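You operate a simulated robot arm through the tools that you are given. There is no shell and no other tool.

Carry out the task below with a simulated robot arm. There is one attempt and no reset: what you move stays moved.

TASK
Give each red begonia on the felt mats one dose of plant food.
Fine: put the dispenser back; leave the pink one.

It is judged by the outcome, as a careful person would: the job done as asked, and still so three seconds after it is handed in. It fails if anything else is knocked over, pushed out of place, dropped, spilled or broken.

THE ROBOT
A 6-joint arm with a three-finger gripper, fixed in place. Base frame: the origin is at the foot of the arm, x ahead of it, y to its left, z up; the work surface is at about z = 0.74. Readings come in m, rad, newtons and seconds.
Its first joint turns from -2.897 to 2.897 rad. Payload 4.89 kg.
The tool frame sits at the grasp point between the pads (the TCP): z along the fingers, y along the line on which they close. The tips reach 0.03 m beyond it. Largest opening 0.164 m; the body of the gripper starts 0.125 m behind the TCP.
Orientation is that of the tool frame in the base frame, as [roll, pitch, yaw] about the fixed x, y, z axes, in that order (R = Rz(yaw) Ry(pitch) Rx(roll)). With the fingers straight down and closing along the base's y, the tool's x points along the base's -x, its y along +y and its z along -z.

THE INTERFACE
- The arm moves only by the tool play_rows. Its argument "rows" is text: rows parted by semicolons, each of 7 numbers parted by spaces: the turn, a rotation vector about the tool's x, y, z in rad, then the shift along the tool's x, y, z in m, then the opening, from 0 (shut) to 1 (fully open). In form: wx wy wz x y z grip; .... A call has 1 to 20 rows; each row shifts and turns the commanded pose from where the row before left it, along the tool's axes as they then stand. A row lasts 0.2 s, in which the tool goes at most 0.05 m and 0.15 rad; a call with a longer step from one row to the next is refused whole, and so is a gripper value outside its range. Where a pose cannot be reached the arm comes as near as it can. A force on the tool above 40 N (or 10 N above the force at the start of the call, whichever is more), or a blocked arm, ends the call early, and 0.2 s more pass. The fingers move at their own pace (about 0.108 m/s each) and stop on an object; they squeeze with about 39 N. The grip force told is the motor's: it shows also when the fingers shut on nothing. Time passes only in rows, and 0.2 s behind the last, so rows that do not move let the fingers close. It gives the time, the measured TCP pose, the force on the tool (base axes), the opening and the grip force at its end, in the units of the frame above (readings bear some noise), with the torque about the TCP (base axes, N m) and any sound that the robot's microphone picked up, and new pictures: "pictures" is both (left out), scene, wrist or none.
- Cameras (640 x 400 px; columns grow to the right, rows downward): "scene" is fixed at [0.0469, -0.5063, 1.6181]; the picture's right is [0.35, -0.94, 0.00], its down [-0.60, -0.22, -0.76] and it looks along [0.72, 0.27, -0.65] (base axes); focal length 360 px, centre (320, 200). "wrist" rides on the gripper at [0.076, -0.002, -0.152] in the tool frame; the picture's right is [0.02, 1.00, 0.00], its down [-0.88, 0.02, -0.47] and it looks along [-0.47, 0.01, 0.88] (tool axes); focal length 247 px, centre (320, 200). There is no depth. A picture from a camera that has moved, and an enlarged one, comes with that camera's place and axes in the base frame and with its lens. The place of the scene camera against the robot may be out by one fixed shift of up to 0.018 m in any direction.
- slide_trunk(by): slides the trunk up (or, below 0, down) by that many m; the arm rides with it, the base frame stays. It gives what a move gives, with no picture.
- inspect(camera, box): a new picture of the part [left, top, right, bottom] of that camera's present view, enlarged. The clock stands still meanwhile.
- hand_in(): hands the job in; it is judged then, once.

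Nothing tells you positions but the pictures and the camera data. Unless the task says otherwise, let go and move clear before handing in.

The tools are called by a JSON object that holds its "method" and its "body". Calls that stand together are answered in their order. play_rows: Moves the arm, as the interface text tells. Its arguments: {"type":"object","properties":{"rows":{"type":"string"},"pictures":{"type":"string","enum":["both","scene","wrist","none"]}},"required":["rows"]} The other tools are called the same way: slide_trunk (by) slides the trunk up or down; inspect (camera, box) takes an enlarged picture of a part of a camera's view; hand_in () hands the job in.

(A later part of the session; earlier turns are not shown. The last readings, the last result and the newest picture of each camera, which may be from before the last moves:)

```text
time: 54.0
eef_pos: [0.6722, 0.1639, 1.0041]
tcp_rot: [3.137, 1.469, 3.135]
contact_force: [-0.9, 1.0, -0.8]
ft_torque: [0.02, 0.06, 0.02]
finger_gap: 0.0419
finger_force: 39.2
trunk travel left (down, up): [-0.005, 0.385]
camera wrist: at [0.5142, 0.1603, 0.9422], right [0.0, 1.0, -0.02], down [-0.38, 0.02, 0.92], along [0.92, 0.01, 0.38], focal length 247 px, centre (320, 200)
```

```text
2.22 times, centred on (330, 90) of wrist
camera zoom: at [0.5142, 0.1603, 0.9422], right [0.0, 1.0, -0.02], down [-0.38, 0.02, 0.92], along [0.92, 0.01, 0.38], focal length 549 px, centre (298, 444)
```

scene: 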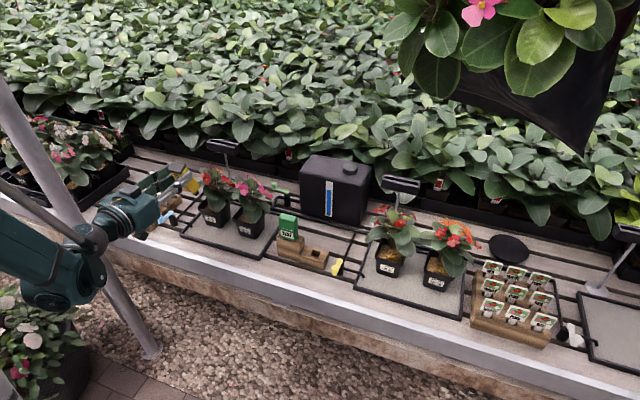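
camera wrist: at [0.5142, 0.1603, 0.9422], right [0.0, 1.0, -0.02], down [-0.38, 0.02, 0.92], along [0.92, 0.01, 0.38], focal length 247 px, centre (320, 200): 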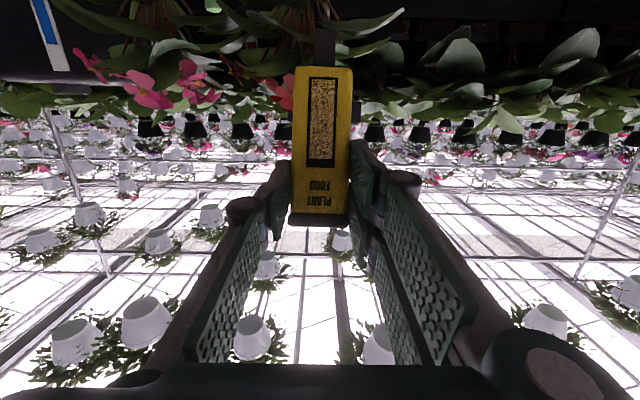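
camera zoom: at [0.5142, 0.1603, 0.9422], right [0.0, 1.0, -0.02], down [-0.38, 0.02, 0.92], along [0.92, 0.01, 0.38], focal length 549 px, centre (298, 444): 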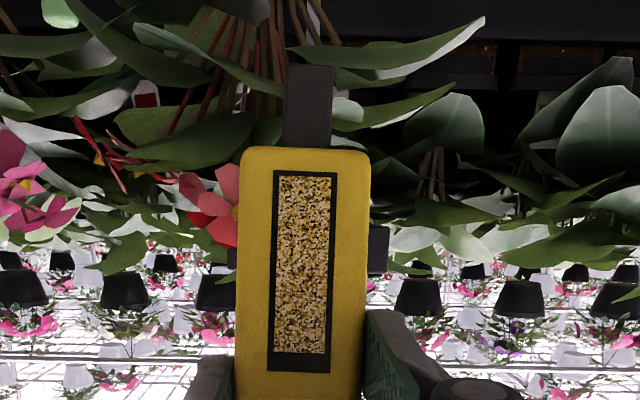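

The arm reaches it, and the wrist view is nearly identical to the one before LOT 24's successful dose. I'll slide in along the dispenser axis.

{"method": "play_rows", "body": {"rows": "0 0 0 0.018 0 0.0087 0.15;0 0 0 0.018 0 0.0087 0.15;0 0 0 0.0135 0 0.0065 0.15;0 0 0 0 0 0 0.15"}}

{"method": "inspect", "body": {"camera": "scene", "box": [180, 160, 260, 240]}}

{"method": "inspect", "body": {"camera": "wrist", "box": [200, 0, 460, 180]}}

```text
time: 55.0
eef_pos: [0.6935, 0.1642, 0.9595]
tcp_rot: [-3.138, 1.468, -3.138]
contact_force: [0.3, -0.8, -1.3]
ft_torque: [-0.02, 0.06, 0.0]
finger_gap: 0.0417
finger_force: 39.3
out of reach, approached as far as the arm can: row 3
trunk travel left (down, up): [-0.005, 0.385]
camera wrist: at [0.5353, 0.1615, 0.8989], right [0.0, 1.0, -0.02], down [-0.38, 0.02, 0.93], along [0.93, 0.01, 0.38], focal length 247 px, centre (320, 200)
```

scene: 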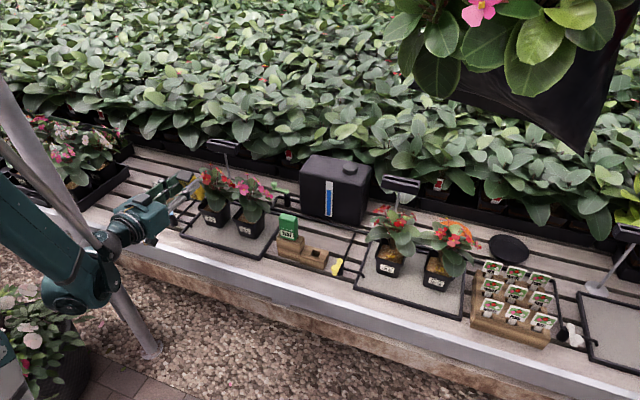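
wrist: 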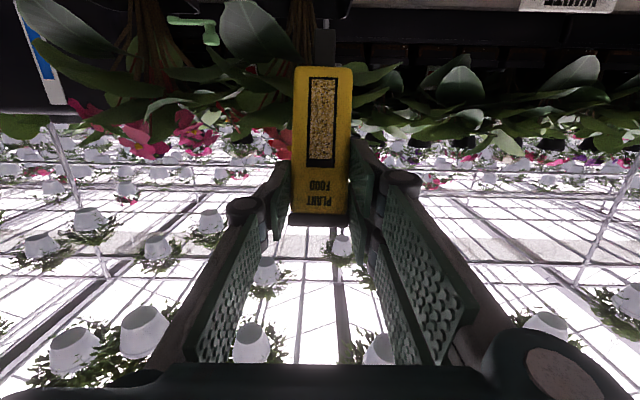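

```text
5.00 times, centred on (220, 200) of scene
camera zoom: at [0.0469, -0.5063, 1.6181], right [0.35, -0.94, 0.0], down [-0.6, -0.22, -0.76], along [0.72, 0.27, -0.65], focal length 1798 px, centre (820, 200)
```

zoom: 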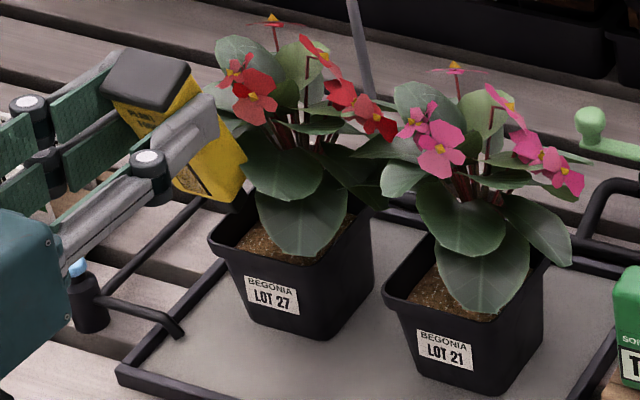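

```text
2.22 times, centred on (330, 90) of wrist
camera zoom: at [0.5353, 0.1615, 0.8989], right [0.0, 1.0, -0.02], down [-0.38, 0.02, 0.93], along [0.93, 0.01, 0.38], focal length 549 px, centre (298, 444)
```

zoom: 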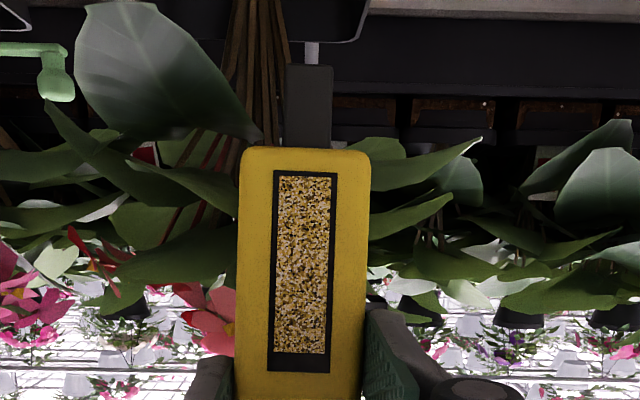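

The arm can't get in that close pointing straight ahead at this tilt. I'll back out, shift left and yaw the tool about 25° to the right, which moves the wrist farther from the base, then approach along that line.

{"method": "play_rows", "body": {"rows": "0 0 0 -0.02115 0 -0.0102 0.15;0 0 0 -0.02115 0 -0.0102 0.15;0 0 0 0 0.041 0 0.15;0.1443 -0.0117 0.0146 0 0 0 0.15;0.1443 -0.0117 0.0146 0 0 0 0.15;0.1443 -0.0117 0.0146 0 0 0 0.15;0 0 0 0 0 0 0.15"}}

{"method": "inspect", "body": {"camera": "scene", "box": [160, 150, 270, 250]}}

{"method": "inspect", "body": {"camera": "wrist", "box": [200, 0, 460, 180]}}

```text
time: 56.6
eef_pos: [0.6772, 0.205, 1.0052]
tcp_rot: [3.024, 1.502, 2.589]
contact_force: [-0.5, -0.9, -1.1]
ft_torque: [0.03, 0.1, 0.1]
finger_gap: 0.0419
finger_force: 38.4
trunk travel left (down, up): [-0.005, 0.385]
camera wrist: at [0.5352, 0.2699, 0.9387], right [0.42, 0.91, -0.01], down [-0.37, 0.19, 0.91], along [0.83, -0.38, 0.41], focal length 247 px, centre (320, 200)
```

scene: 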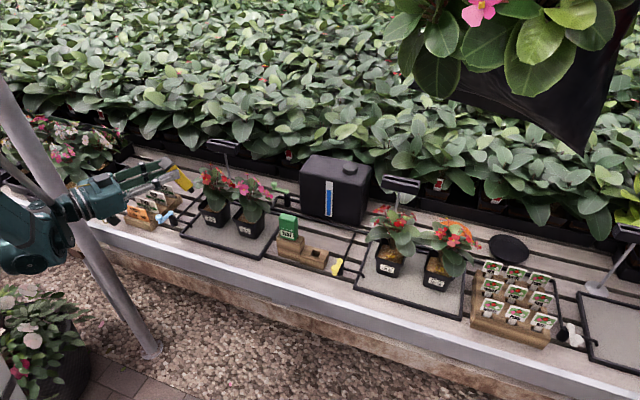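
wrist: 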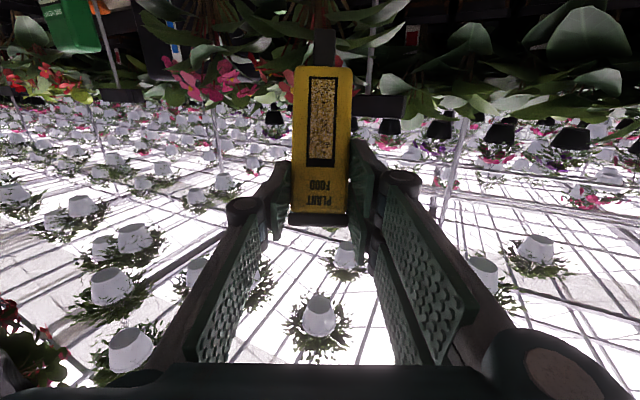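

```text
4.00 times, centred on (215, 200) of scene
camera zoom: at [0.0469, -0.5063, 1.6181], right [0.35, -0.94, 0.0], down [-0.6, -0.22, -0.76], along [0.72, 0.27, -0.65], focal length 1438 px, centre (740, 200)
```

zoom: 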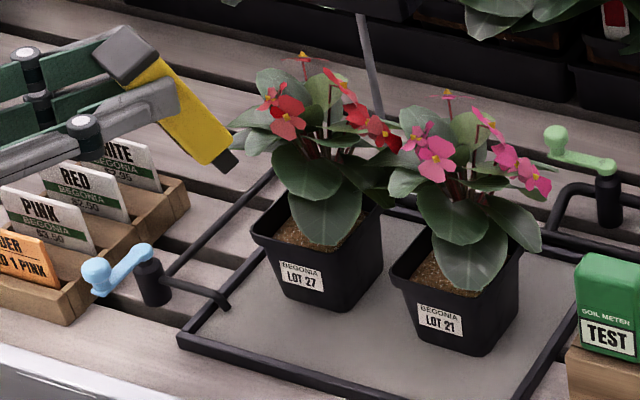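

```text
2.22 times, centred on (330, 90) of wrist
camera zoom: at [0.5352, 0.2699, 0.9387], right [0.42, 0.91, -0.01], down [-0.37, 0.19, 0.91], along [0.83, -0.38, 0.41], focal length 549 px, centre (298, 444)
```

zoom: 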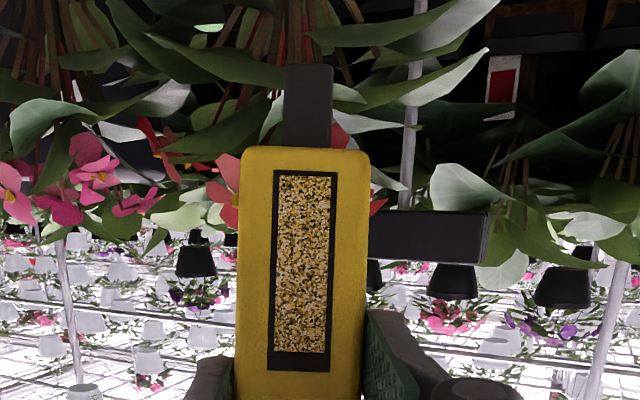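

The orientation came out as planned (yaw about -25°, tilt about 22°), and the arm stays clear of the post and card rack. I'll slide in along the dispenser axis.

{"method": "play_rows", "body": {"rows": "0 0 0 0.0153 0 0.0074 0.15;0 0 0 0.0153 0 0.0074 0.15;0 0 0 0.0144 0 0.007 0.15;0 0 0 0 0 0 0.15"}}

{"method": "inspect", "body": {"camera": "scene", "box": [180, 160, 260, 240]}}

{"method": "inspect", "body": {"camera": "wrist", "box": [200, 0, 460, 180]}}

```text
time: 57.6
eef_pos: [0.6934, 0.1991, 0.9588]
tcp_rot: [3.031, 1.502, 2.594]
contact_force: [-0.3, 1.4, -0.6]
ft_torque: [0.02, 0.04, 0.02]
finger_gap: 0.0417
finger_force: 39.5
trunk travel left (down, up): [-0.005, 0.385]
camera wrist: at [0.5522, 0.2623, 0.8921], right [0.42, 0.91, -0.01], down [-0.37, 0.19, 0.91], along [0.83, -0.38, 0.41], focal length 247 px, centre (320, 200)
```

scene: 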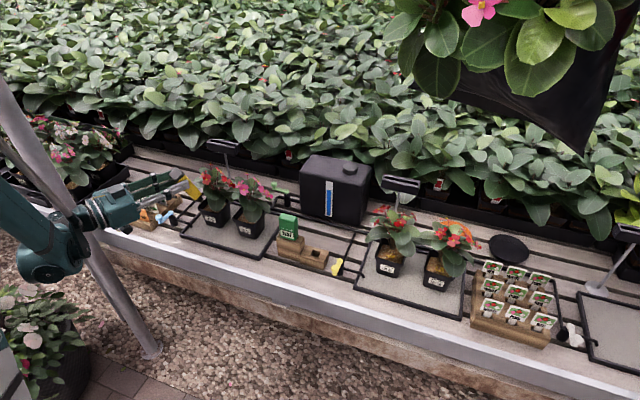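
wrist: 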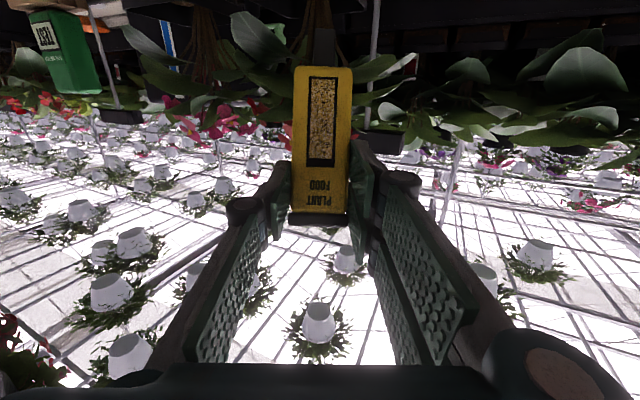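

```text
5.00 times, centred on (220, 200) of scene
camera zoom: at [0.0469, -0.5063, 1.6181], right [0.35, -0.94, 0.0], down [-0.6, -0.22, -0.76], along [0.72, 0.27, -0.65], focal length 1798 px, centre (820, 200)
```

zoom: 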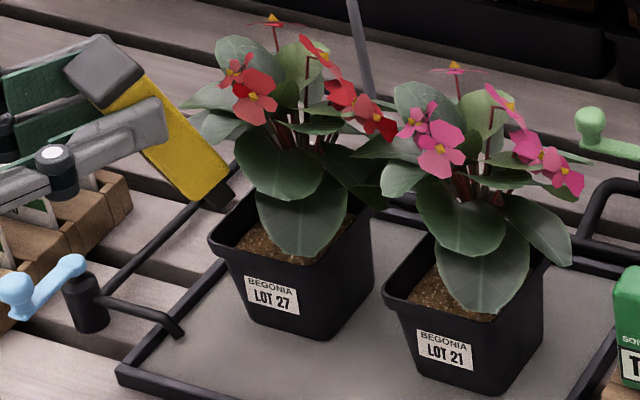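

```text
2.22 times, centred on (330, 90) of wrist
camera zoom: at [0.5522, 0.2623, 0.8921], right [0.42, 0.91, -0.01], down [-0.37, 0.19, 0.91], along [0.83, -0.38, 0.41], focal length 549 px, centre (298, 444)
```

zoom: 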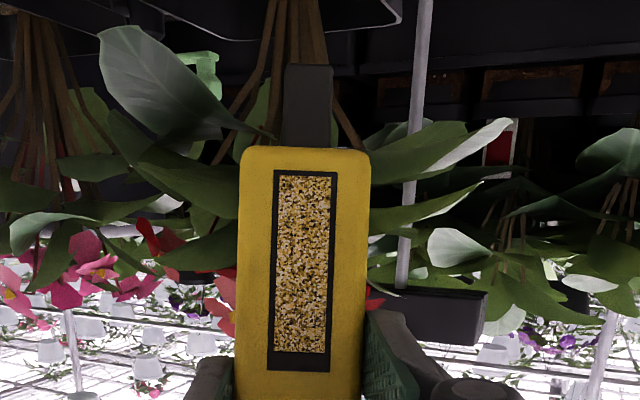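

{"method": "play_rows", "body": {"rows": "0 0 0 0.0054 0 0.0026 0.15;0 0 0 0.0054 0 0.0026 0.15;0 0 0 0.0054 0 0.0026 0.15;0 0 0 0.0054 0 0.0026 0.15;0 0 0 0.0045 0 0.0022 0.15"}}

{"method": "inspect", "body": {"camera": "scene", "box": [180, 160, 260, 240]}}

{"method": "inspect", "body": {"camera": "wrist", "box": [200, 0, 460, 180]}}

```text
time: 58.8
eef_pos: [0.705, 0.1933, 0.932]
tcp_rot: [3.031, 1.504, 2.599]
contact_force: [0.1, 0.4, -1.2]
ft_torque: [0.04, 0.04, 0.0]
finger_gap: 0.0421
finger_force: 38.8
trunk travel left (down, up): [-0.005, 0.385]
camera wrist: at [0.5626, 0.2575, 0.8649], right [0.42, 0.91, -0.01], down [-0.37, 0.19, 0.91], along [0.83, -0.38, 0.41], focal length 247 px, centre (320, 200)
```

scene: 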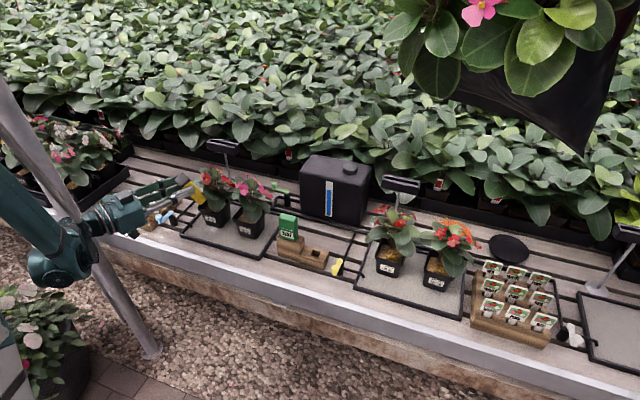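
wrist: 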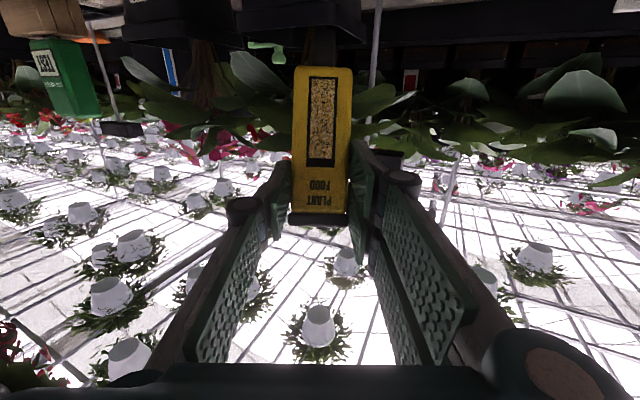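

```text
5.00 times, centred on (220, 200) of scene
camera zoom: at [0.0469, -0.5063, 1.6181], right [0.35, -0.94, 0.0], down [-0.6, -0.22, -0.76], along [0.72, 0.27, -0.65], focal length 1798 px, centre (820, 200)
```

zoom: 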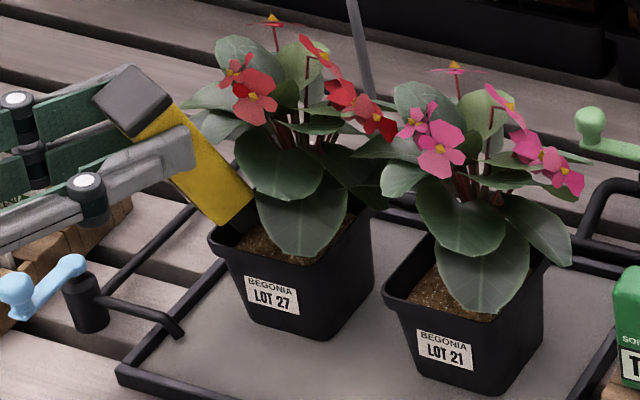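

```text
2.22 times, centred on (330, 90) of wrist
camera zoom: at [0.5626, 0.2575, 0.8649], right [0.42, 0.91, -0.01], down [-0.37, 0.19, 0.91], along [0.83, -0.38, 0.41], focal length 549 px, centre (298, 444)
```

zoom: 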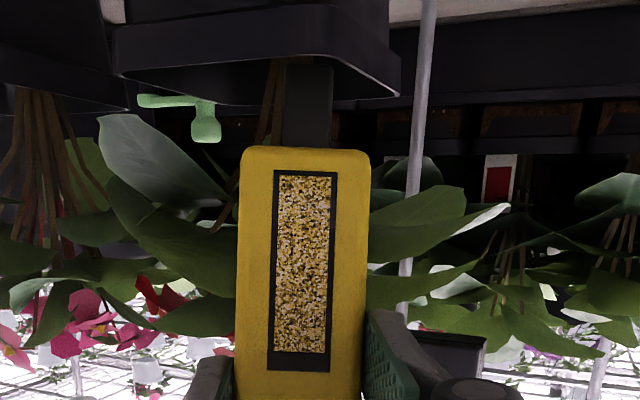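

{"method": "play_rows", "body": {"rows": "0 0 0 0.0027 0 0.0013 0.15;0 0 0 0.0027 0 0.0013 0.15;0 0 0 0.0027 0 0.0013 0.15;0 0 0 0.0018 0 0.00087 0.15", "pictures": "none"}}

```text
time: 59.8
eef_pos: [0.7085, 0.1936, 0.9203]
tcp_rot: [3.031, 1.503, 2.596]
contact_force: [-0.4, -1.1, -1.8]
ft_torque: [0.03, 0.05, 0.01]
finger_gap: 0.042
finger_force: 39.0
trunk travel left (down, up): [-0.005, 0.385]
```

{"method": "play_rows", "body": {"rows": "0 0 0 0.0018 0 0.00087 0.15", "pictures": "none"}}

```text
time: 60.2
eef_pos: [0.7102, 0.1926, 0.9196]
tcp_rot: [3.036, 1.501, 2.601]
contact_force: [-0.8, -0.2, -1.7]
ft_torque: [0.01, 0.07, 0.05]
finger_gap: 0.0419
finger_force: 38.6
trunk travel left (down, up): [-0.005, 0.385]
```

{"method": "play_rows", "body": {"rows": "0 0 0 0.0018 0 0.00087 0.15", "pictures": "none"}}

```text
time: 60.6
eef_pos: [0.7111, 0.1919, 0.919]
tcp_rot: [3.043, 1.499, 2.604]
contact_force: [0.6, 0.0, -1.7]
ft_torque: [0.01, 0.03, 0.01]
finger_gap: 0.0417
finger_force: 39.0
trunk travel left (down, up): [-0.005, 0.385]
```

{"method": "play_rows", "body": {"rows": "0 0 0 0.0018 0 0.00087 0.15", "pictures": "none"}}

```text
time: 61.0
eef_pos: [0.7123, 0.1914, 0.9177]
tcp_rot: [3.04, 1.498, 2.6]
contact_force: [-0.7, -0.6, -0.6]
ft_torque: [0.05, 0.04, 0.0]
finger_gap: 0.0421
finger_force: 39.1
out of reach, approached as far as the arm can: row 1
trunk travel left (down, up): [-0.005, 0.385]
```

The arm is at its limit just above the soil. The trunk has 5 mm of travel left downward, so I'll use 3 mm of it for the final press.

{"method": "slide_trunk", "body": {"by": -0.003}}

{"method": "inspect", "body": {"camera": "scene", "box": [190, 180, 250, 240]}}

{"method": "inspect", "body": {"camera": "wrist", "box": [220, 0, 420, 110]}}

```text
time: 61.5
eef_pos: [0.7123, 0.1922, 0.9161]
tcp_rot: [3.038, 1.502, 2.602]
contact_force: [1.6, 0.0, 7.2]
ft_torque: [-0.16, -0.62, 0.08]
finger_gap: 0.042
finger_force: 39.3
trunk travel left (down, up): [-0.002, 0.388]
```

```text
6.67 times, centred on (220, 210) of scene
camera zoom: at [0.0469, -0.5063, 1.6181], right [0.35, -0.94, 0.0], down [-0.6, -0.22, -0.76], along [0.72, 0.27, -0.65], focal length 2397 px, centre (987, 133)
```

zoom: 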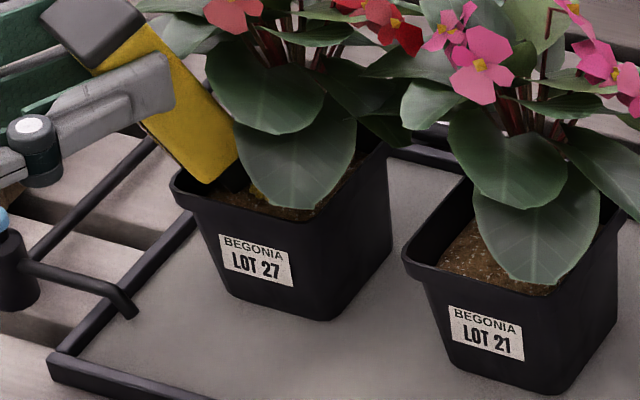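

```text
3.20 times, centred on (320, 55) of wrist
camera zoom: at [0.5701, 0.2559, 0.8495], right [0.42, 0.91, -0.01], down [-0.37, 0.18, 0.91], along [0.83, -0.38, 0.41], focal length 790 px, centre (320, 664)
```

zoom: 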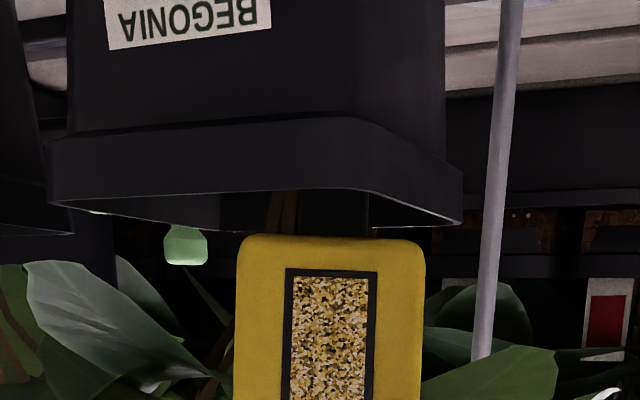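

{"method": "inspect", "body": {"camera": "scene", "box": [203, 196, 233, 220]}}

```text
16.00 times, centred on (218, 208) of scene
camera zoom: at [0.0469, -0.5063, 1.6181], right [0.35, -0.94, 0.0], down [-0.6, -0.22, -0.76], along [0.72, 0.27, -0.65], focal length 5754 px, centre (1952, 72)
```

zoom: 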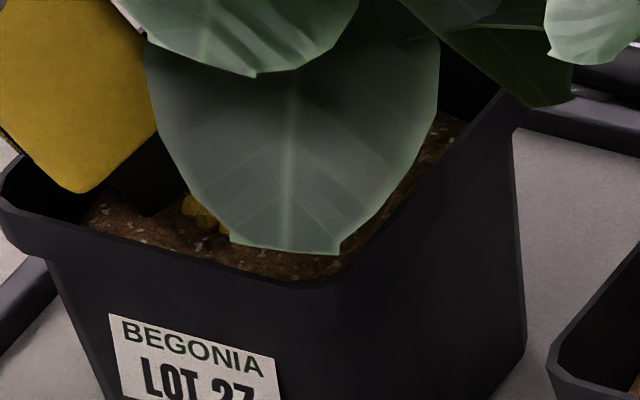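

Yellow pellets are visible beside the nozzle in LOT 27, so all three red begonias have one dose each. I'll back straight out along the axis without pressing again.

{"method": "play_rows", "body": {"rows": "0 0 0 -0.009 0 -0.00435 0.15;0 0 0 -0.018 0 -0.0087 0.15;0 0 0 -0.018 0 -0.0087 0.15;0 0 0 -0.018 0 -0.0087 0.15;0 0 0 -0.018 0 -0.0087 0.15;0 0 0 -0.012 0 -0.0058 0.15"}}

{"method": "inspect", "body": {"camera": "scene", "box": [170, 150, 270, 250]}}

{"method": "inspect", "body": {"camera": "scene", "box": [203, 196, 233, 220]}}

```text
time: 62.9
eef_pos: [0.6777, 0.2081, 1.0111]
tcp_rot: [3.042, 1.5, 2.603]
contact_force: [1.0, -0.4, -1.7]
ft_torque: [0.03, -0.01, -0.12]
finger_gap: 0.042
finger_force: 38.4
trunk travel left (down, up): [-0.002, 0.388]
camera wrist: at [0.5352, 0.272, 0.945], right [0.42, 0.91, -0.01], down [-0.37, 0.18, 0.91], along [0.83, -0.38, 0.41], focal length 247 px, centre (320, 200)
```

scene: 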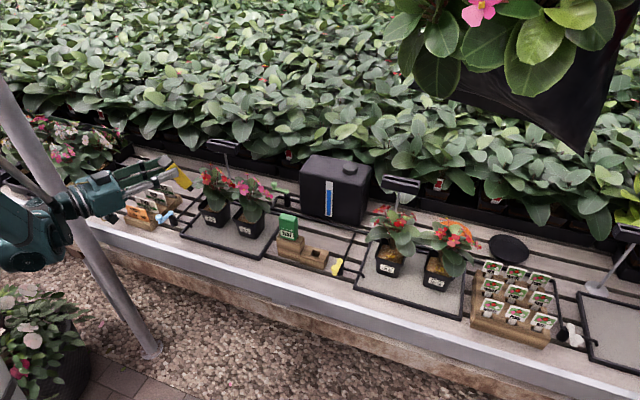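
wrist: 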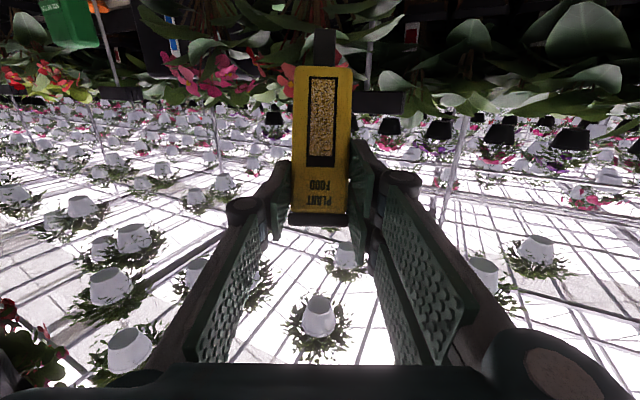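

```text
4.00 times, centred on (220, 200) of scene
camera zoom: at [0.0469, -0.5063, 1.6181], right [0.35, -0.94, 0.0], down [-0.6, -0.22, -0.76], along [0.72, 0.27, -0.65], focal length 1438 px, centre (720, 200)
```

zoom: 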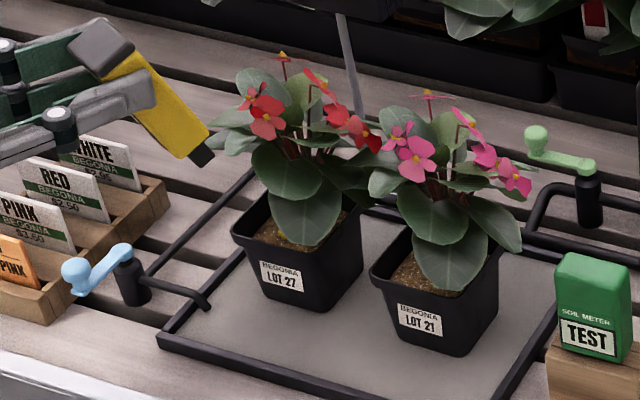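

```text
16.00 times, centred on (218, 208) of scene
camera zoom: at [0.0469, -0.5063, 1.6181], right [0.35, -0.94, 0.0], down [-0.6, -0.22, -0.76], along [0.72, 0.27, -0.65], focal length 5754 px, centre (1952, 72)
```

zoom: 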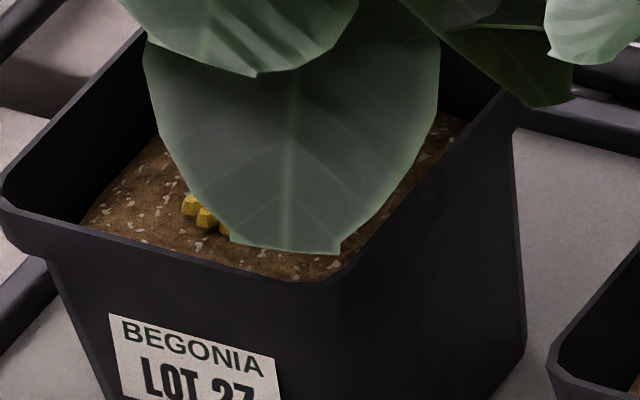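

All pots are undisturbed and LOT 27 shows its pellets on the soil. Now I'll level the dispenser, turn back to straight ahead and raise for the return to the wooden holder.

{"method": "play_rows", "body": {"rows": "-0.1447 0 -0.0095 0 0 0 0.15;-0.1447 0 -0.0095 0 0 0 0.15;-0.1447 0 -0.0095 0 0 0 0.15;0 0.128 0 0 0 0 0.15;0 0.128 0 0 0 0 0.15;0 0.128 0 0 0 0 0.15;0 0 0 -0.0315 0 -0.0153 0.15;0 0 0 -0.0135 0 -0.0065 0.15"}}

```text
time: 64.7
eef_pos: [0.6789, 0.2062, 1.0628]
tcp_rot: [3.121, 1.119, 3.124]
contact_force: [1.3, -0.1, -1.3]
ft_torque: [-0.04, 0.06, -0.07]
finger_gap: 0.0419
finger_force: 39.0
trunk travel left (down, up): [-0.002, 0.388]
camera wrist: at [0.5094, 0.2037, 1.0595], right [-0.01, 1.0, -0.01], down [-0.04, 0.01, 1.0], along [1.0, 0.01, 0.04], focal length 247 px, centre (320, 200)
```

scene: 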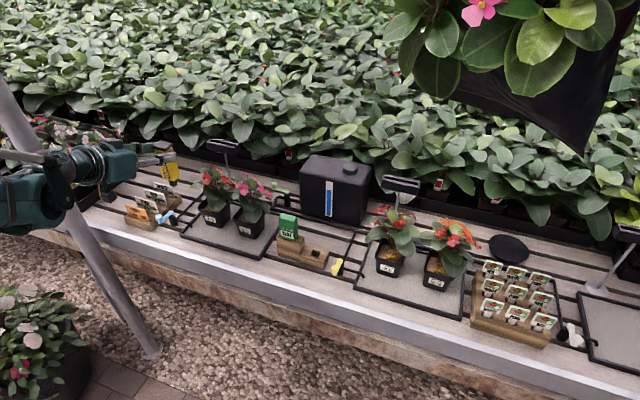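
wrist: 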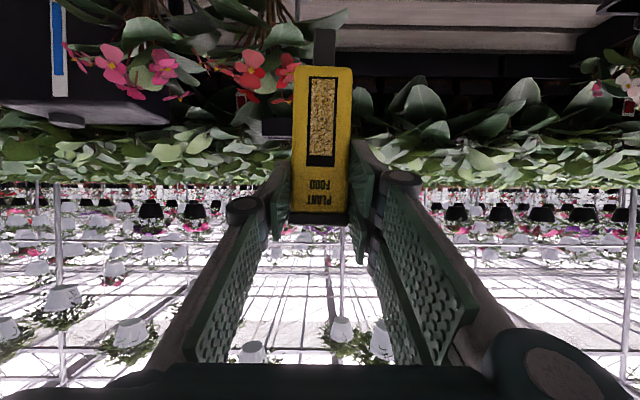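

{"method": "play_rows", "body": {"rows": "0.0039 0 -0.0081 0 0 0 0.15;0 0 0 -0.0011 -0.0438 0.0023 0.15;0 0 0 -0.0011 -0.0438 0.0023 0.15;0 0 0 -0.0011 -0.0438 0.0023 0.15;0 0 0 -0.0011 -0.0438 0.0023 0.15;0 0 0 -0.0011 -0.0438 0.0023 0.15;0 0 0 -0.0011 -0.0438 0.0023 0.15;0 0 0 -0.0011 -0.0438 0.0023 0.15;0 0 0 -0.0011 -0.0438 0.0023 0.15;0 0 0 -0.0011 -0.0438 0.0023 0.15;0 0 0 -0.0011 -0.0438 0.0023 0.15;0 0 0 0 0 0 0.15"}}

{"method": "inspect", "body": {"camera": "scene", "box": [255, 175, 365, 285]}}

{"method": "inspect", "body": {"camera": "wrist", "box": [230, 0, 530, 200]}}

```text
time: 67.3
eef_pos: [0.7037, -0.2309, 1.0632]
tcp_rot: [3.141, 1.12, 3.138]
contact_force: [0.7, 1.1, -1.1]
ft_torque: [-0.04, 0.06, -0.1]
finger_gap: 0.0421
finger_force: 38.8
trunk travel left (down, up): [-0.002, 0.388]
camera wrist: at [0.5334, -0.2326, 1.0597], right [-0.01, 1.0, -0.02], down [-0.04, 0.02, 1.0], along [1.0, 0.01, 0.04], focal length 247 px, centre (320, 200)
```

scene: 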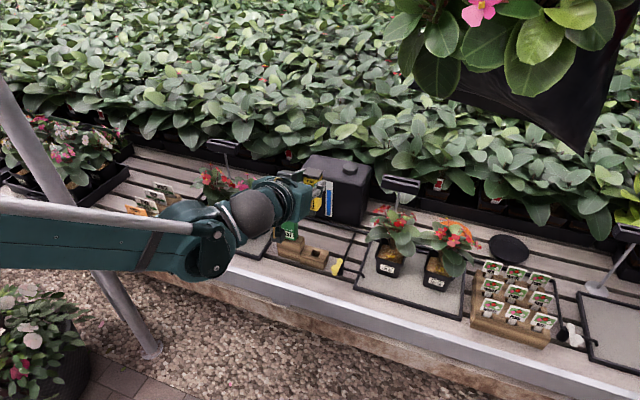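
wrist: 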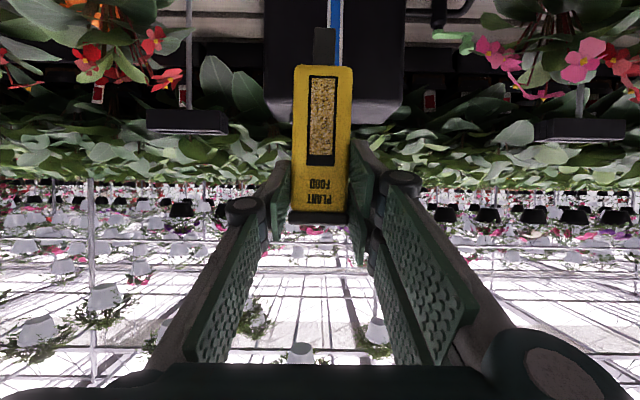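

```text
3.64 times, centred on (310, 230) of scene
camera zoom: at [0.0469, -0.5063, 1.6181], right [0.35, -0.94, 0.0], down [-0.6, -0.22, -0.76], along [0.72, 0.27, -0.65], focal length 1308 px, centre (356, 91)
```

zoom: 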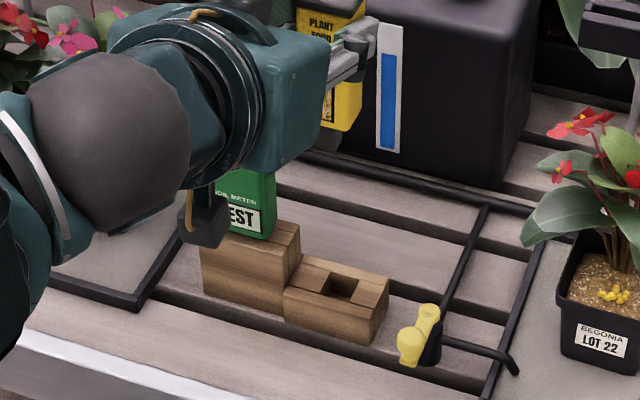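

```text
2.00 times, centred on (380, 100) of wrist
camera zoom: at [0.5334, -0.2326, 1.0597], right [-0.01, 1.0, -0.02], down [-0.04, 0.02, 1.0], along [1.0, 0.01, 0.04], focal length 494 px, centre (200, 400)
```

zoom: 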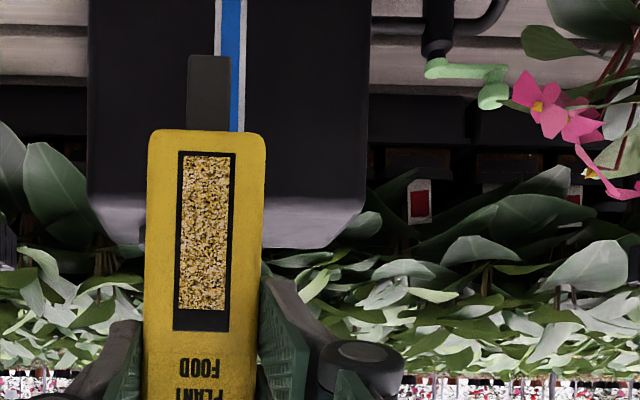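

I'm above the holder at (0.704, -0.231, 1.063), with the empty slot visible below. The dispenser sits about 5 mm lower in the grip than when first taken. I'll descend to just above the slot and check alignment.

{"method": "play_rows", "body": {"rows": "0 0 0 -0.0027 -0.0016 0.0057 0.15;0 0 0 0.0288 0 0.014 0.15;0 0 0 0.0288 0 0.014 0.15;0 0 0 0.0288 0 0.014 0.15;0 0 0 0.0288 0 0.014 0.15;0 0 0 0 0 0 0.15"}}

{"method": "inspect", "body": {"camera": "scene", "box": [275, 200, 355, 280]}}

{"method": "inspect", "body": {"camera": "wrist", "box": [250, 0, 410, 100]}}

```text
time: 68.7
eef_pos: [0.7068, -0.2324, 0.9349]
tcp_rot: [3.14, 1.123, 3.14]
contact_force: [-0.7, 0.1, -1.5]
ft_torque: [-0.05, 0.06, -0.07]
finger_gap: 0.0418
finger_force: 38.7
trunk travel left (down, up): [-0.002, 0.388]
camera wrist: at [0.5386, -0.235, 0.932], right [-0.01, 1.0, -0.02], down [-0.04, 0.02, 1.0], along [1.0, 0.01, 0.04], focal length 247 px, centre (320, 200)
```

scene: 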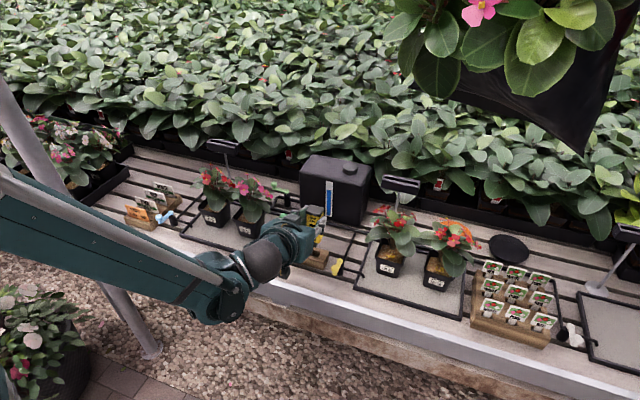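
wrist: 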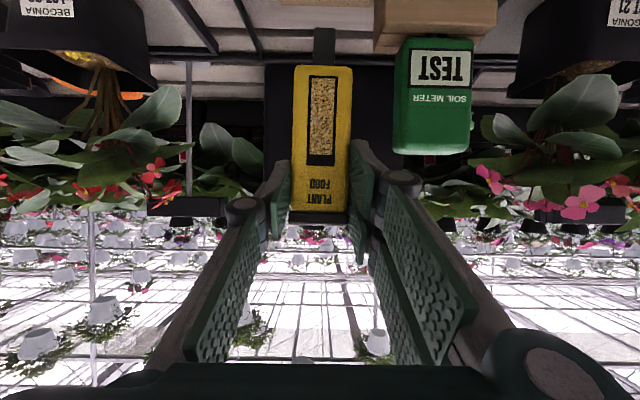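

```text
5.00 times, centred on (315, 240) of scene
camera zoom: at [0.0469, -0.5063, 1.6181], right [0.35, -0.94, 0.0], down [-0.6, -0.22, -0.76], along [0.72, 0.27, -0.65], focal length 1798 px, centre (345, 0)
```

zoom: 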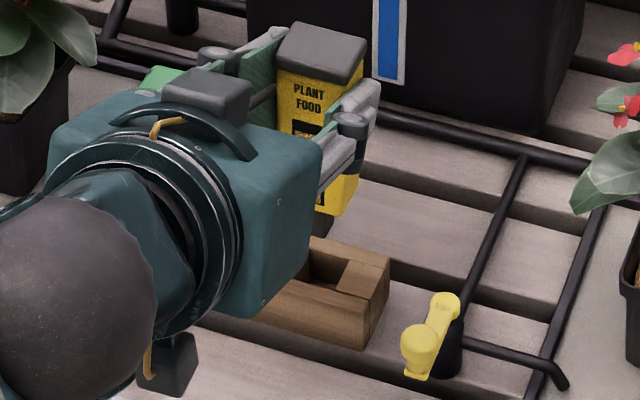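

```text
4.00 times, centred on (330, 50) of wrist
camera zoom: at [0.5386, -0.235, 0.932], right [-0.01, 1.0, -0.02], down [-0.04, 0.02, 1.0], along [1.0, 0.01, 0.04], focal length 988 px, centre (280, 800)
```

zoom: 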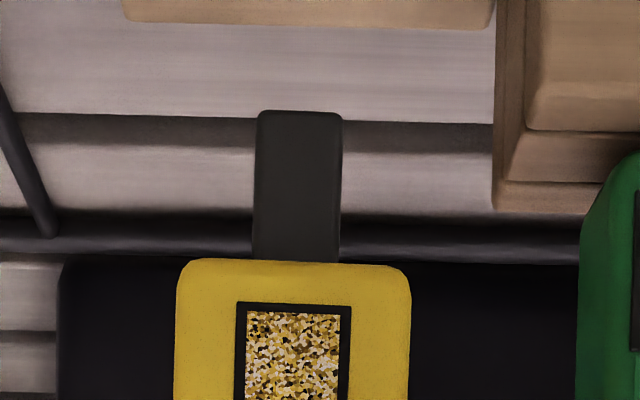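

{"method": "play_rows", "body": {"rows": "0 0 0 0 0 0 0.15", "pictures": "none"}}

{"method": "play_rows", "body": {"rows": "0 0 0 0 0 0 0.15", "pictures": "none"}}

```text
time: 69.1
eef_pos: [0.7082, -0.232, 0.9359]
tcp_rot: [3.141, 1.122, 3.14]
contact_force: [-0.7, -0.5, -2.2]
ft_torque: [0.0, 0.05, 0.01]
finger_gap: 0.0419
finger_force: 39.4
trunk travel left (down, up): [-0.002, 0.388]
```

```text
time: 69.5
eef_pos: [0.7075, -0.2315, 0.9345]
tcp_rot: [-3.141, 1.122, 3.139]
contact_force: [-0.7, -0.7, -2.1]
ft_torque: [-0.01, 0.02, -0.03]
finger_gap: 0.042
finger_force: 39.3
trunk travel left (down, up): [-0.002, 0.388]
```

{"method": "play_rows", "body": {"rows": "0 0 0 -0.0014 -0.0013 0.0028 0.15;0 0 0 0.0108 0 0.0052 0.15;0 0 0 0 0 0 0.15", "pictures": "wrist"}}

{"method": "inspect", "body": {"camera": "wrist", "box": [250, 0, 410, 100]}}

{"method": "inspect", "body": {"camera": "scene", "box": [300, 225, 350, 275]}}

```text
time: 70.3
eef_pos: [0.7117, -0.2332, 0.9233]
tcp_rot: [-3.141, 1.122, 3.139]
contact_force: [0.7, -0.3, -1.4]
ft_torque: [0.0, 0.03, 0.0]
finger_gap: 0.0417
finger_force: 39.0
trunk travel left (down, up): [-0.002, 0.388]
camera wrist: at [0.5423, -0.2364, 0.9193], right [-0.01, 1.0, -0.02], down [-0.04, 0.02, 1.0], along [1.0, 0.01, 0.04], focal length 247 px, centre (320, 200)
```

wrist: 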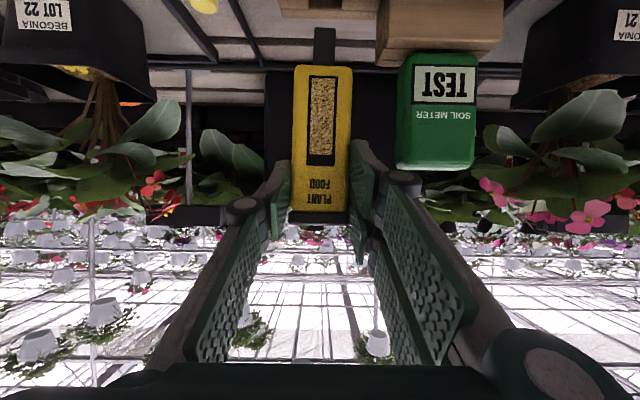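

```text
4.00 times, centred on (330, 50) of wrist
camera zoom: at [0.5423, -0.2364, 0.9193], right [-0.01, 1.0, -0.02], down [-0.04, 0.02, 1.0], along [1.0, 0.01, 0.04], focal length 988 px, centre (280, 800)
```

zoom: 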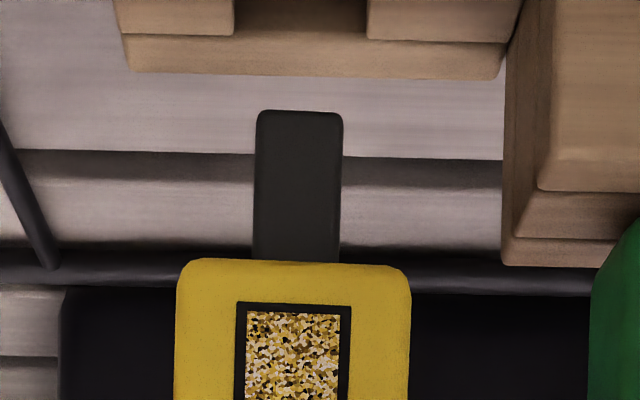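

```text
8.00 times, centred on (325, 250) of scene
camera zoom: at [0.0469, -0.5063, 1.6181], right [0.35, -0.94, 0.0], down [-0.6, -0.22, -0.76], along [0.72, 0.27, -0.65], focal length 2877 px, centre (280, -200)
```

zoom: 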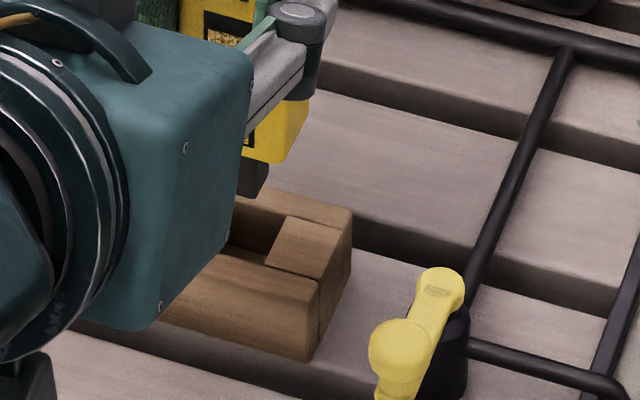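

The nozzle is centred over the slot to within about 1 mm, and the tool pose matches the original grasp position. I'll lower gently into the slot while watching the force.

{"method": "play_rows", "body": {"rows": "0 0 0 0.0045 0 0.0022 0.15;0 0 0 0.0045 0 0.0022 0.15;0 0 0 0.0045 0 0.0022 0.15;0 0 0 0.0045 0 0.0022 0.15;0 0 0 0.0045 0 0.0022 0.15", "pictures": "wrist"}}

{"method": "inspect", "body": {"camera": "wrist", "box": [250, 0, 410, 100]}}

```text
time: 71.5
eef_pos: [0.7116, -0.2334, 0.8972]
tcp_rot: [3.141, 1.121, 3.139]
contact_force: [-0.4, 0.2, -1.7]
ft_torque: [-0.05, 0.05, -0.02]
finger_gap: 0.0418
finger_force: 39.0
trunk travel left (down, up): [-0.002, 0.388]
camera wrist: at [0.5418, -0.2367, 0.8941], right [-0.01, 1.0, -0.02], down [-0.04, 0.02, 1.0], along [1.0, 0.01, 0.04], focal length 247 px, centre (320, 200)
```

wrist: 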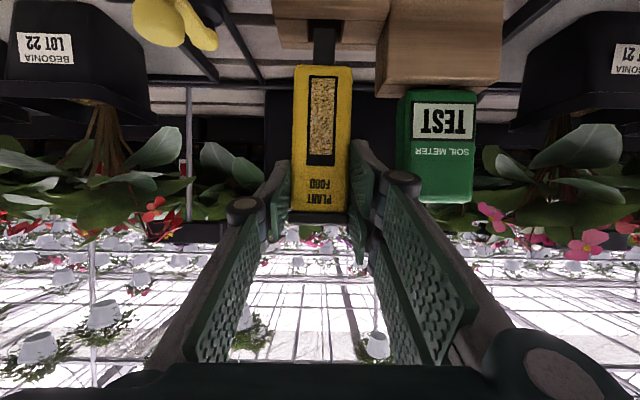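

```text
4.00 times, centred on (330, 50) of wrist
camera zoom: at [0.5418, -0.2367, 0.8941], right [-0.01, 1.0, -0.02], down [-0.04, 0.02, 1.0], along [1.0, 0.01, 0.04], focal length 988 px, centre (280, 800)
```

zoom: 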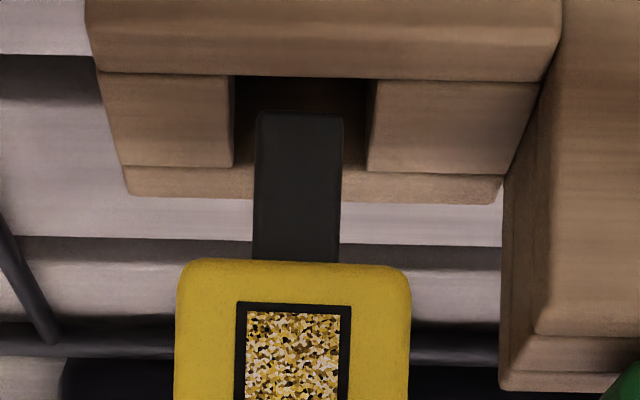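

{"method": "play_rows", "body": {"rows": "0 0 0 0.0036 0 0.00174 0.15;0 0 0 0.0036 0 0.00174 0.15;0 0 0 0.0036 0 0.00174 0.15;0 0 0 0.0036 0 0.00174 0.15", "pictures": "wrist"}}

{"method": "inspect", "body": {"camera": "wrist", "box": [250, 0, 410, 100]}}

```text
time: 72.5
eef_pos: [0.7108, -0.2342, 0.879]
tcp_rot: [-3.141, 1.122, 3.138]
contact_force: [-0.3, 0.0, -1.4]
ft_torque: [-0.02, 0.02, 0.02]
finger_gap: 0.042
finger_force: 38.9
trunk travel left (down, up): [-0.002, 0.388]
camera wrist: at [0.542, -0.2366, 0.8772], right [-0.01, 1.0, -0.02], down [-0.04, 0.02, 1.0], along [1.0, 0.01, 0.04], focal length 247 px, centre (320, 200)
```

wrist: 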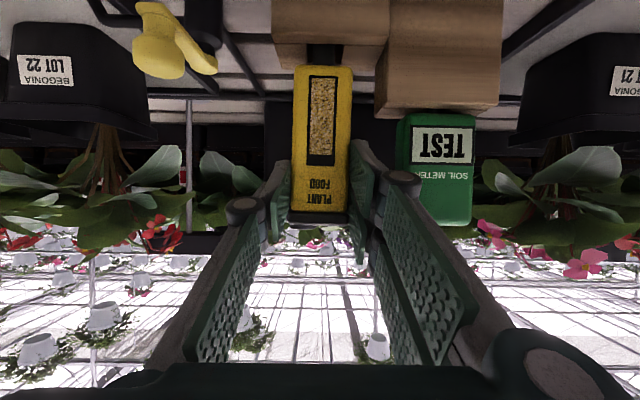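

```text
4.00 times, centred on (330, 50) of wrist
camera zoom: at [0.542, -0.2366, 0.8772], right [-0.01, 1.0, -0.02], down [-0.04, 0.02, 1.0], along [1.0, 0.01, 0.04], focal length 988 px, centre (280, 800)
```

zoom: 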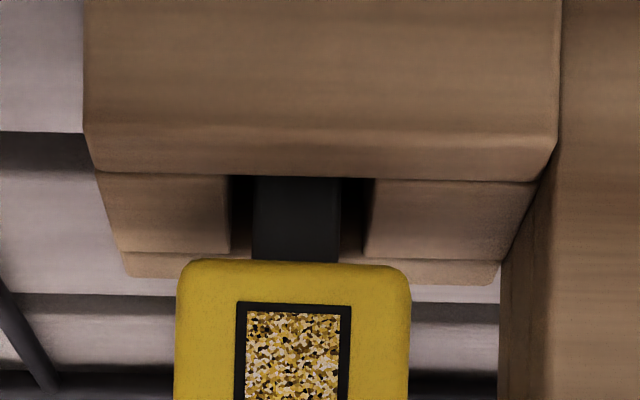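

{"method": "play_rows", "body": {"rows": "0 0 0 0.0018 0 0.00087 0.15;0 0 0 0.0018 0 0.00087 0.15;0 0 0 0.0018 0 0.00087 0.15", "pictures": "none"}}

```text
time: 73.3
eef_pos: [0.7112, -0.2338, 0.8736]
tcp_rot: [3.14, 1.12, 3.139]
contact_force: [-0.5, -0.5, -2.2]
ft_torque: [-0.01, 0.03, -0.01]
finger_gap: 0.0419
finger_force: 38.1
trunk travel left (down, up): [-0.002, 0.388]
```

{"method": "play_rows", "body": {"rows": "0 0 0 0.0018 0 0.00087 0.15", "pictures": "none"}}

{"method": "play_rows", "body": {"rows": "0 0 0 0.0018 0 0.00087 0.15", "pictures": "wrist"}}

{"method": "inspect", "body": {"camera": "wrist", "box": [250, 30, 410, 130]}}

```text
time: 73.7
eef_pos: [0.7122, -0.2346, 0.872]
tcp_rot: [3.141, 1.119, 3.14]
contact_force: [-0.5, -0.6, -1.7]
ft_torque: [0.04, 0.03, -0.01]
finger_gap: 0.0418
finger_force: 39.1
trunk travel left (down, up): [-0.002, 0.388]
```

```text
time: 74.1
eef_pos: [0.7126, -0.2324, 0.8685]
tcp_rot: [-3.141, 1.122, 3.14]
contact_force: [-0.2, 1.9, -1.1]
ft_torque: [0.01, 0.01, 0.0]
finger_gap: 0.0419
finger_force: 39.3
trunk travel left (down, up): [-0.002, 0.388]
camera wrist: at [0.5426, -0.2364, 0.867], right [-0.01, 1.0, -0.02], down [-0.04, 0.02, 1.0], along [1.0, 0.01, 0.04], focal length 247 px, centre (320, 200)
```

wrist: 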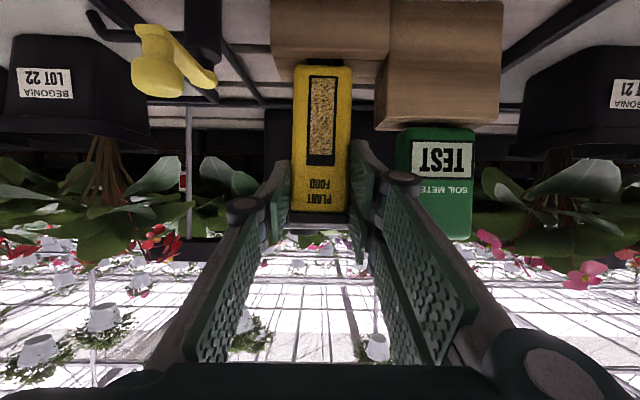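

```text
4.00 times, centred on (330, 80) of wrist
camera zoom: at [0.5426, -0.2364, 0.867], right [-0.01, 1.0, -0.02], down [-0.04, 0.02, 1.0], along [1.0, 0.01, 0.04], focal length 988 px, centre (280, 680)
```

zoom: 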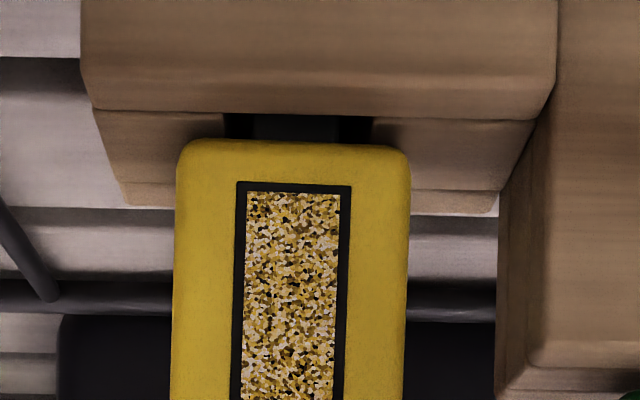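

{"method": "play_rows", "body": {"rows": "0 0 0 0.0009 0 0.00044 0.15", "pictures": "none"}}

{"method": "play_rows", "body": {"rows": "0 0 0 0.0009 0 0.00044 0.15", "pictures": "none"}}

```text
time: 74.5
eef_pos: [0.711, -0.2328, 0.8698]
tcp_rot: [3.141, 1.119, 3.138]
contact_force: [1.2, 0.5, 5.0]
ft_torque: [0.08, -0.28, 0.02]
finger_gap: 0.042
finger_force: 38.6
trunk travel left (down, up): [-0.002, 0.388]
```

```text
time: 74.9
eef_pos: [0.7118, -0.2344, 0.87]
tcp_rot: [3.141, 1.122, 3.139]
contact_force: [5.3, 0.1, 29.6]
ft_torque: [-0.23, -1.4, 0.05]
finger_gap: 0.042
finger_force: 39.1
trunk travel left (down, up): [-0.002, 0.388]
```

The dispenser has seated on the step (about 30 N). I'll ease up about 1.5 mm to take the load off before releasing.

{"method": "play_rows", "body": {"rows": "0 0 0 -0.0013 0 -0.00065 0.15", "pictures": "wrist"}}

{"method": "inspect", "body": {"camera": "wrist", "box": [250, 30, 410, 130]}}

{"method": "inspect", "body": {"camera": "scene", "box": [275, 200, 355, 280]}}

```text
time: 75.3
eef_pos: [0.7114, -0.2328, 0.8702]
tcp_rot: [3.141, 1.121, 3.139]
contact_force: [3.6, -0.9, 10.0]
ft_torque: [-0.19, -0.75, 0.0]
finger_gap: 0.042
finger_force: 39.3
trunk travel left (down, up): [-0.002, 0.388]
camera wrist: at [0.5419, -0.2362, 0.8664], right [-0.01, 1.0, -0.02], down [-0.04, 0.02, 1.0], along [1.0, 0.01, 0.04], focal length 247 px, centre (320, 200)
```

wrist: 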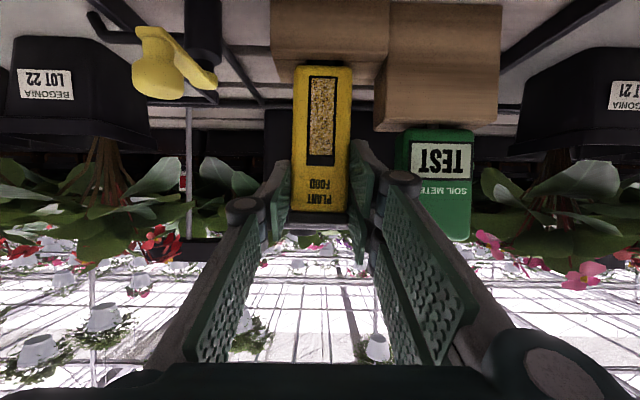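

```text
4.00 times, centred on (330, 80) of wrist
camera zoom: at [0.5419, -0.2362, 0.8664], right [-0.01, 1.0, -0.02], down [-0.04, 0.02, 1.0], along [1.0, 0.01, 0.04], focal length 988 px, centre (280, 680)
```

zoom: 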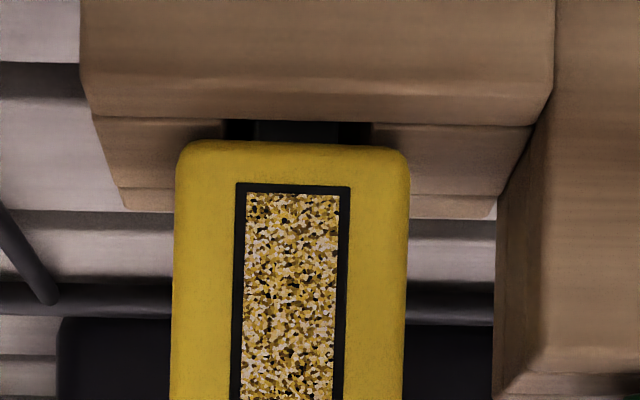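

```text
5.00 times, centred on (315, 240) of scene
camera zoom: at [0.0469, -0.5063, 1.6181], right [0.35, -0.94, 0.0], down [-0.6, -0.22, -0.76], along [0.72, 0.27, -0.65], focal length 1798 px, centre (345, 0)
```

zoom: 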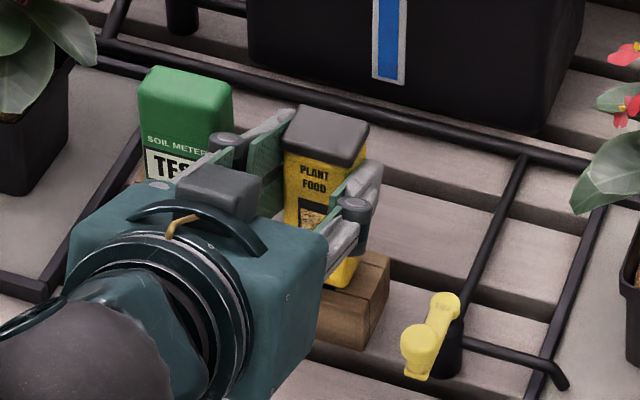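

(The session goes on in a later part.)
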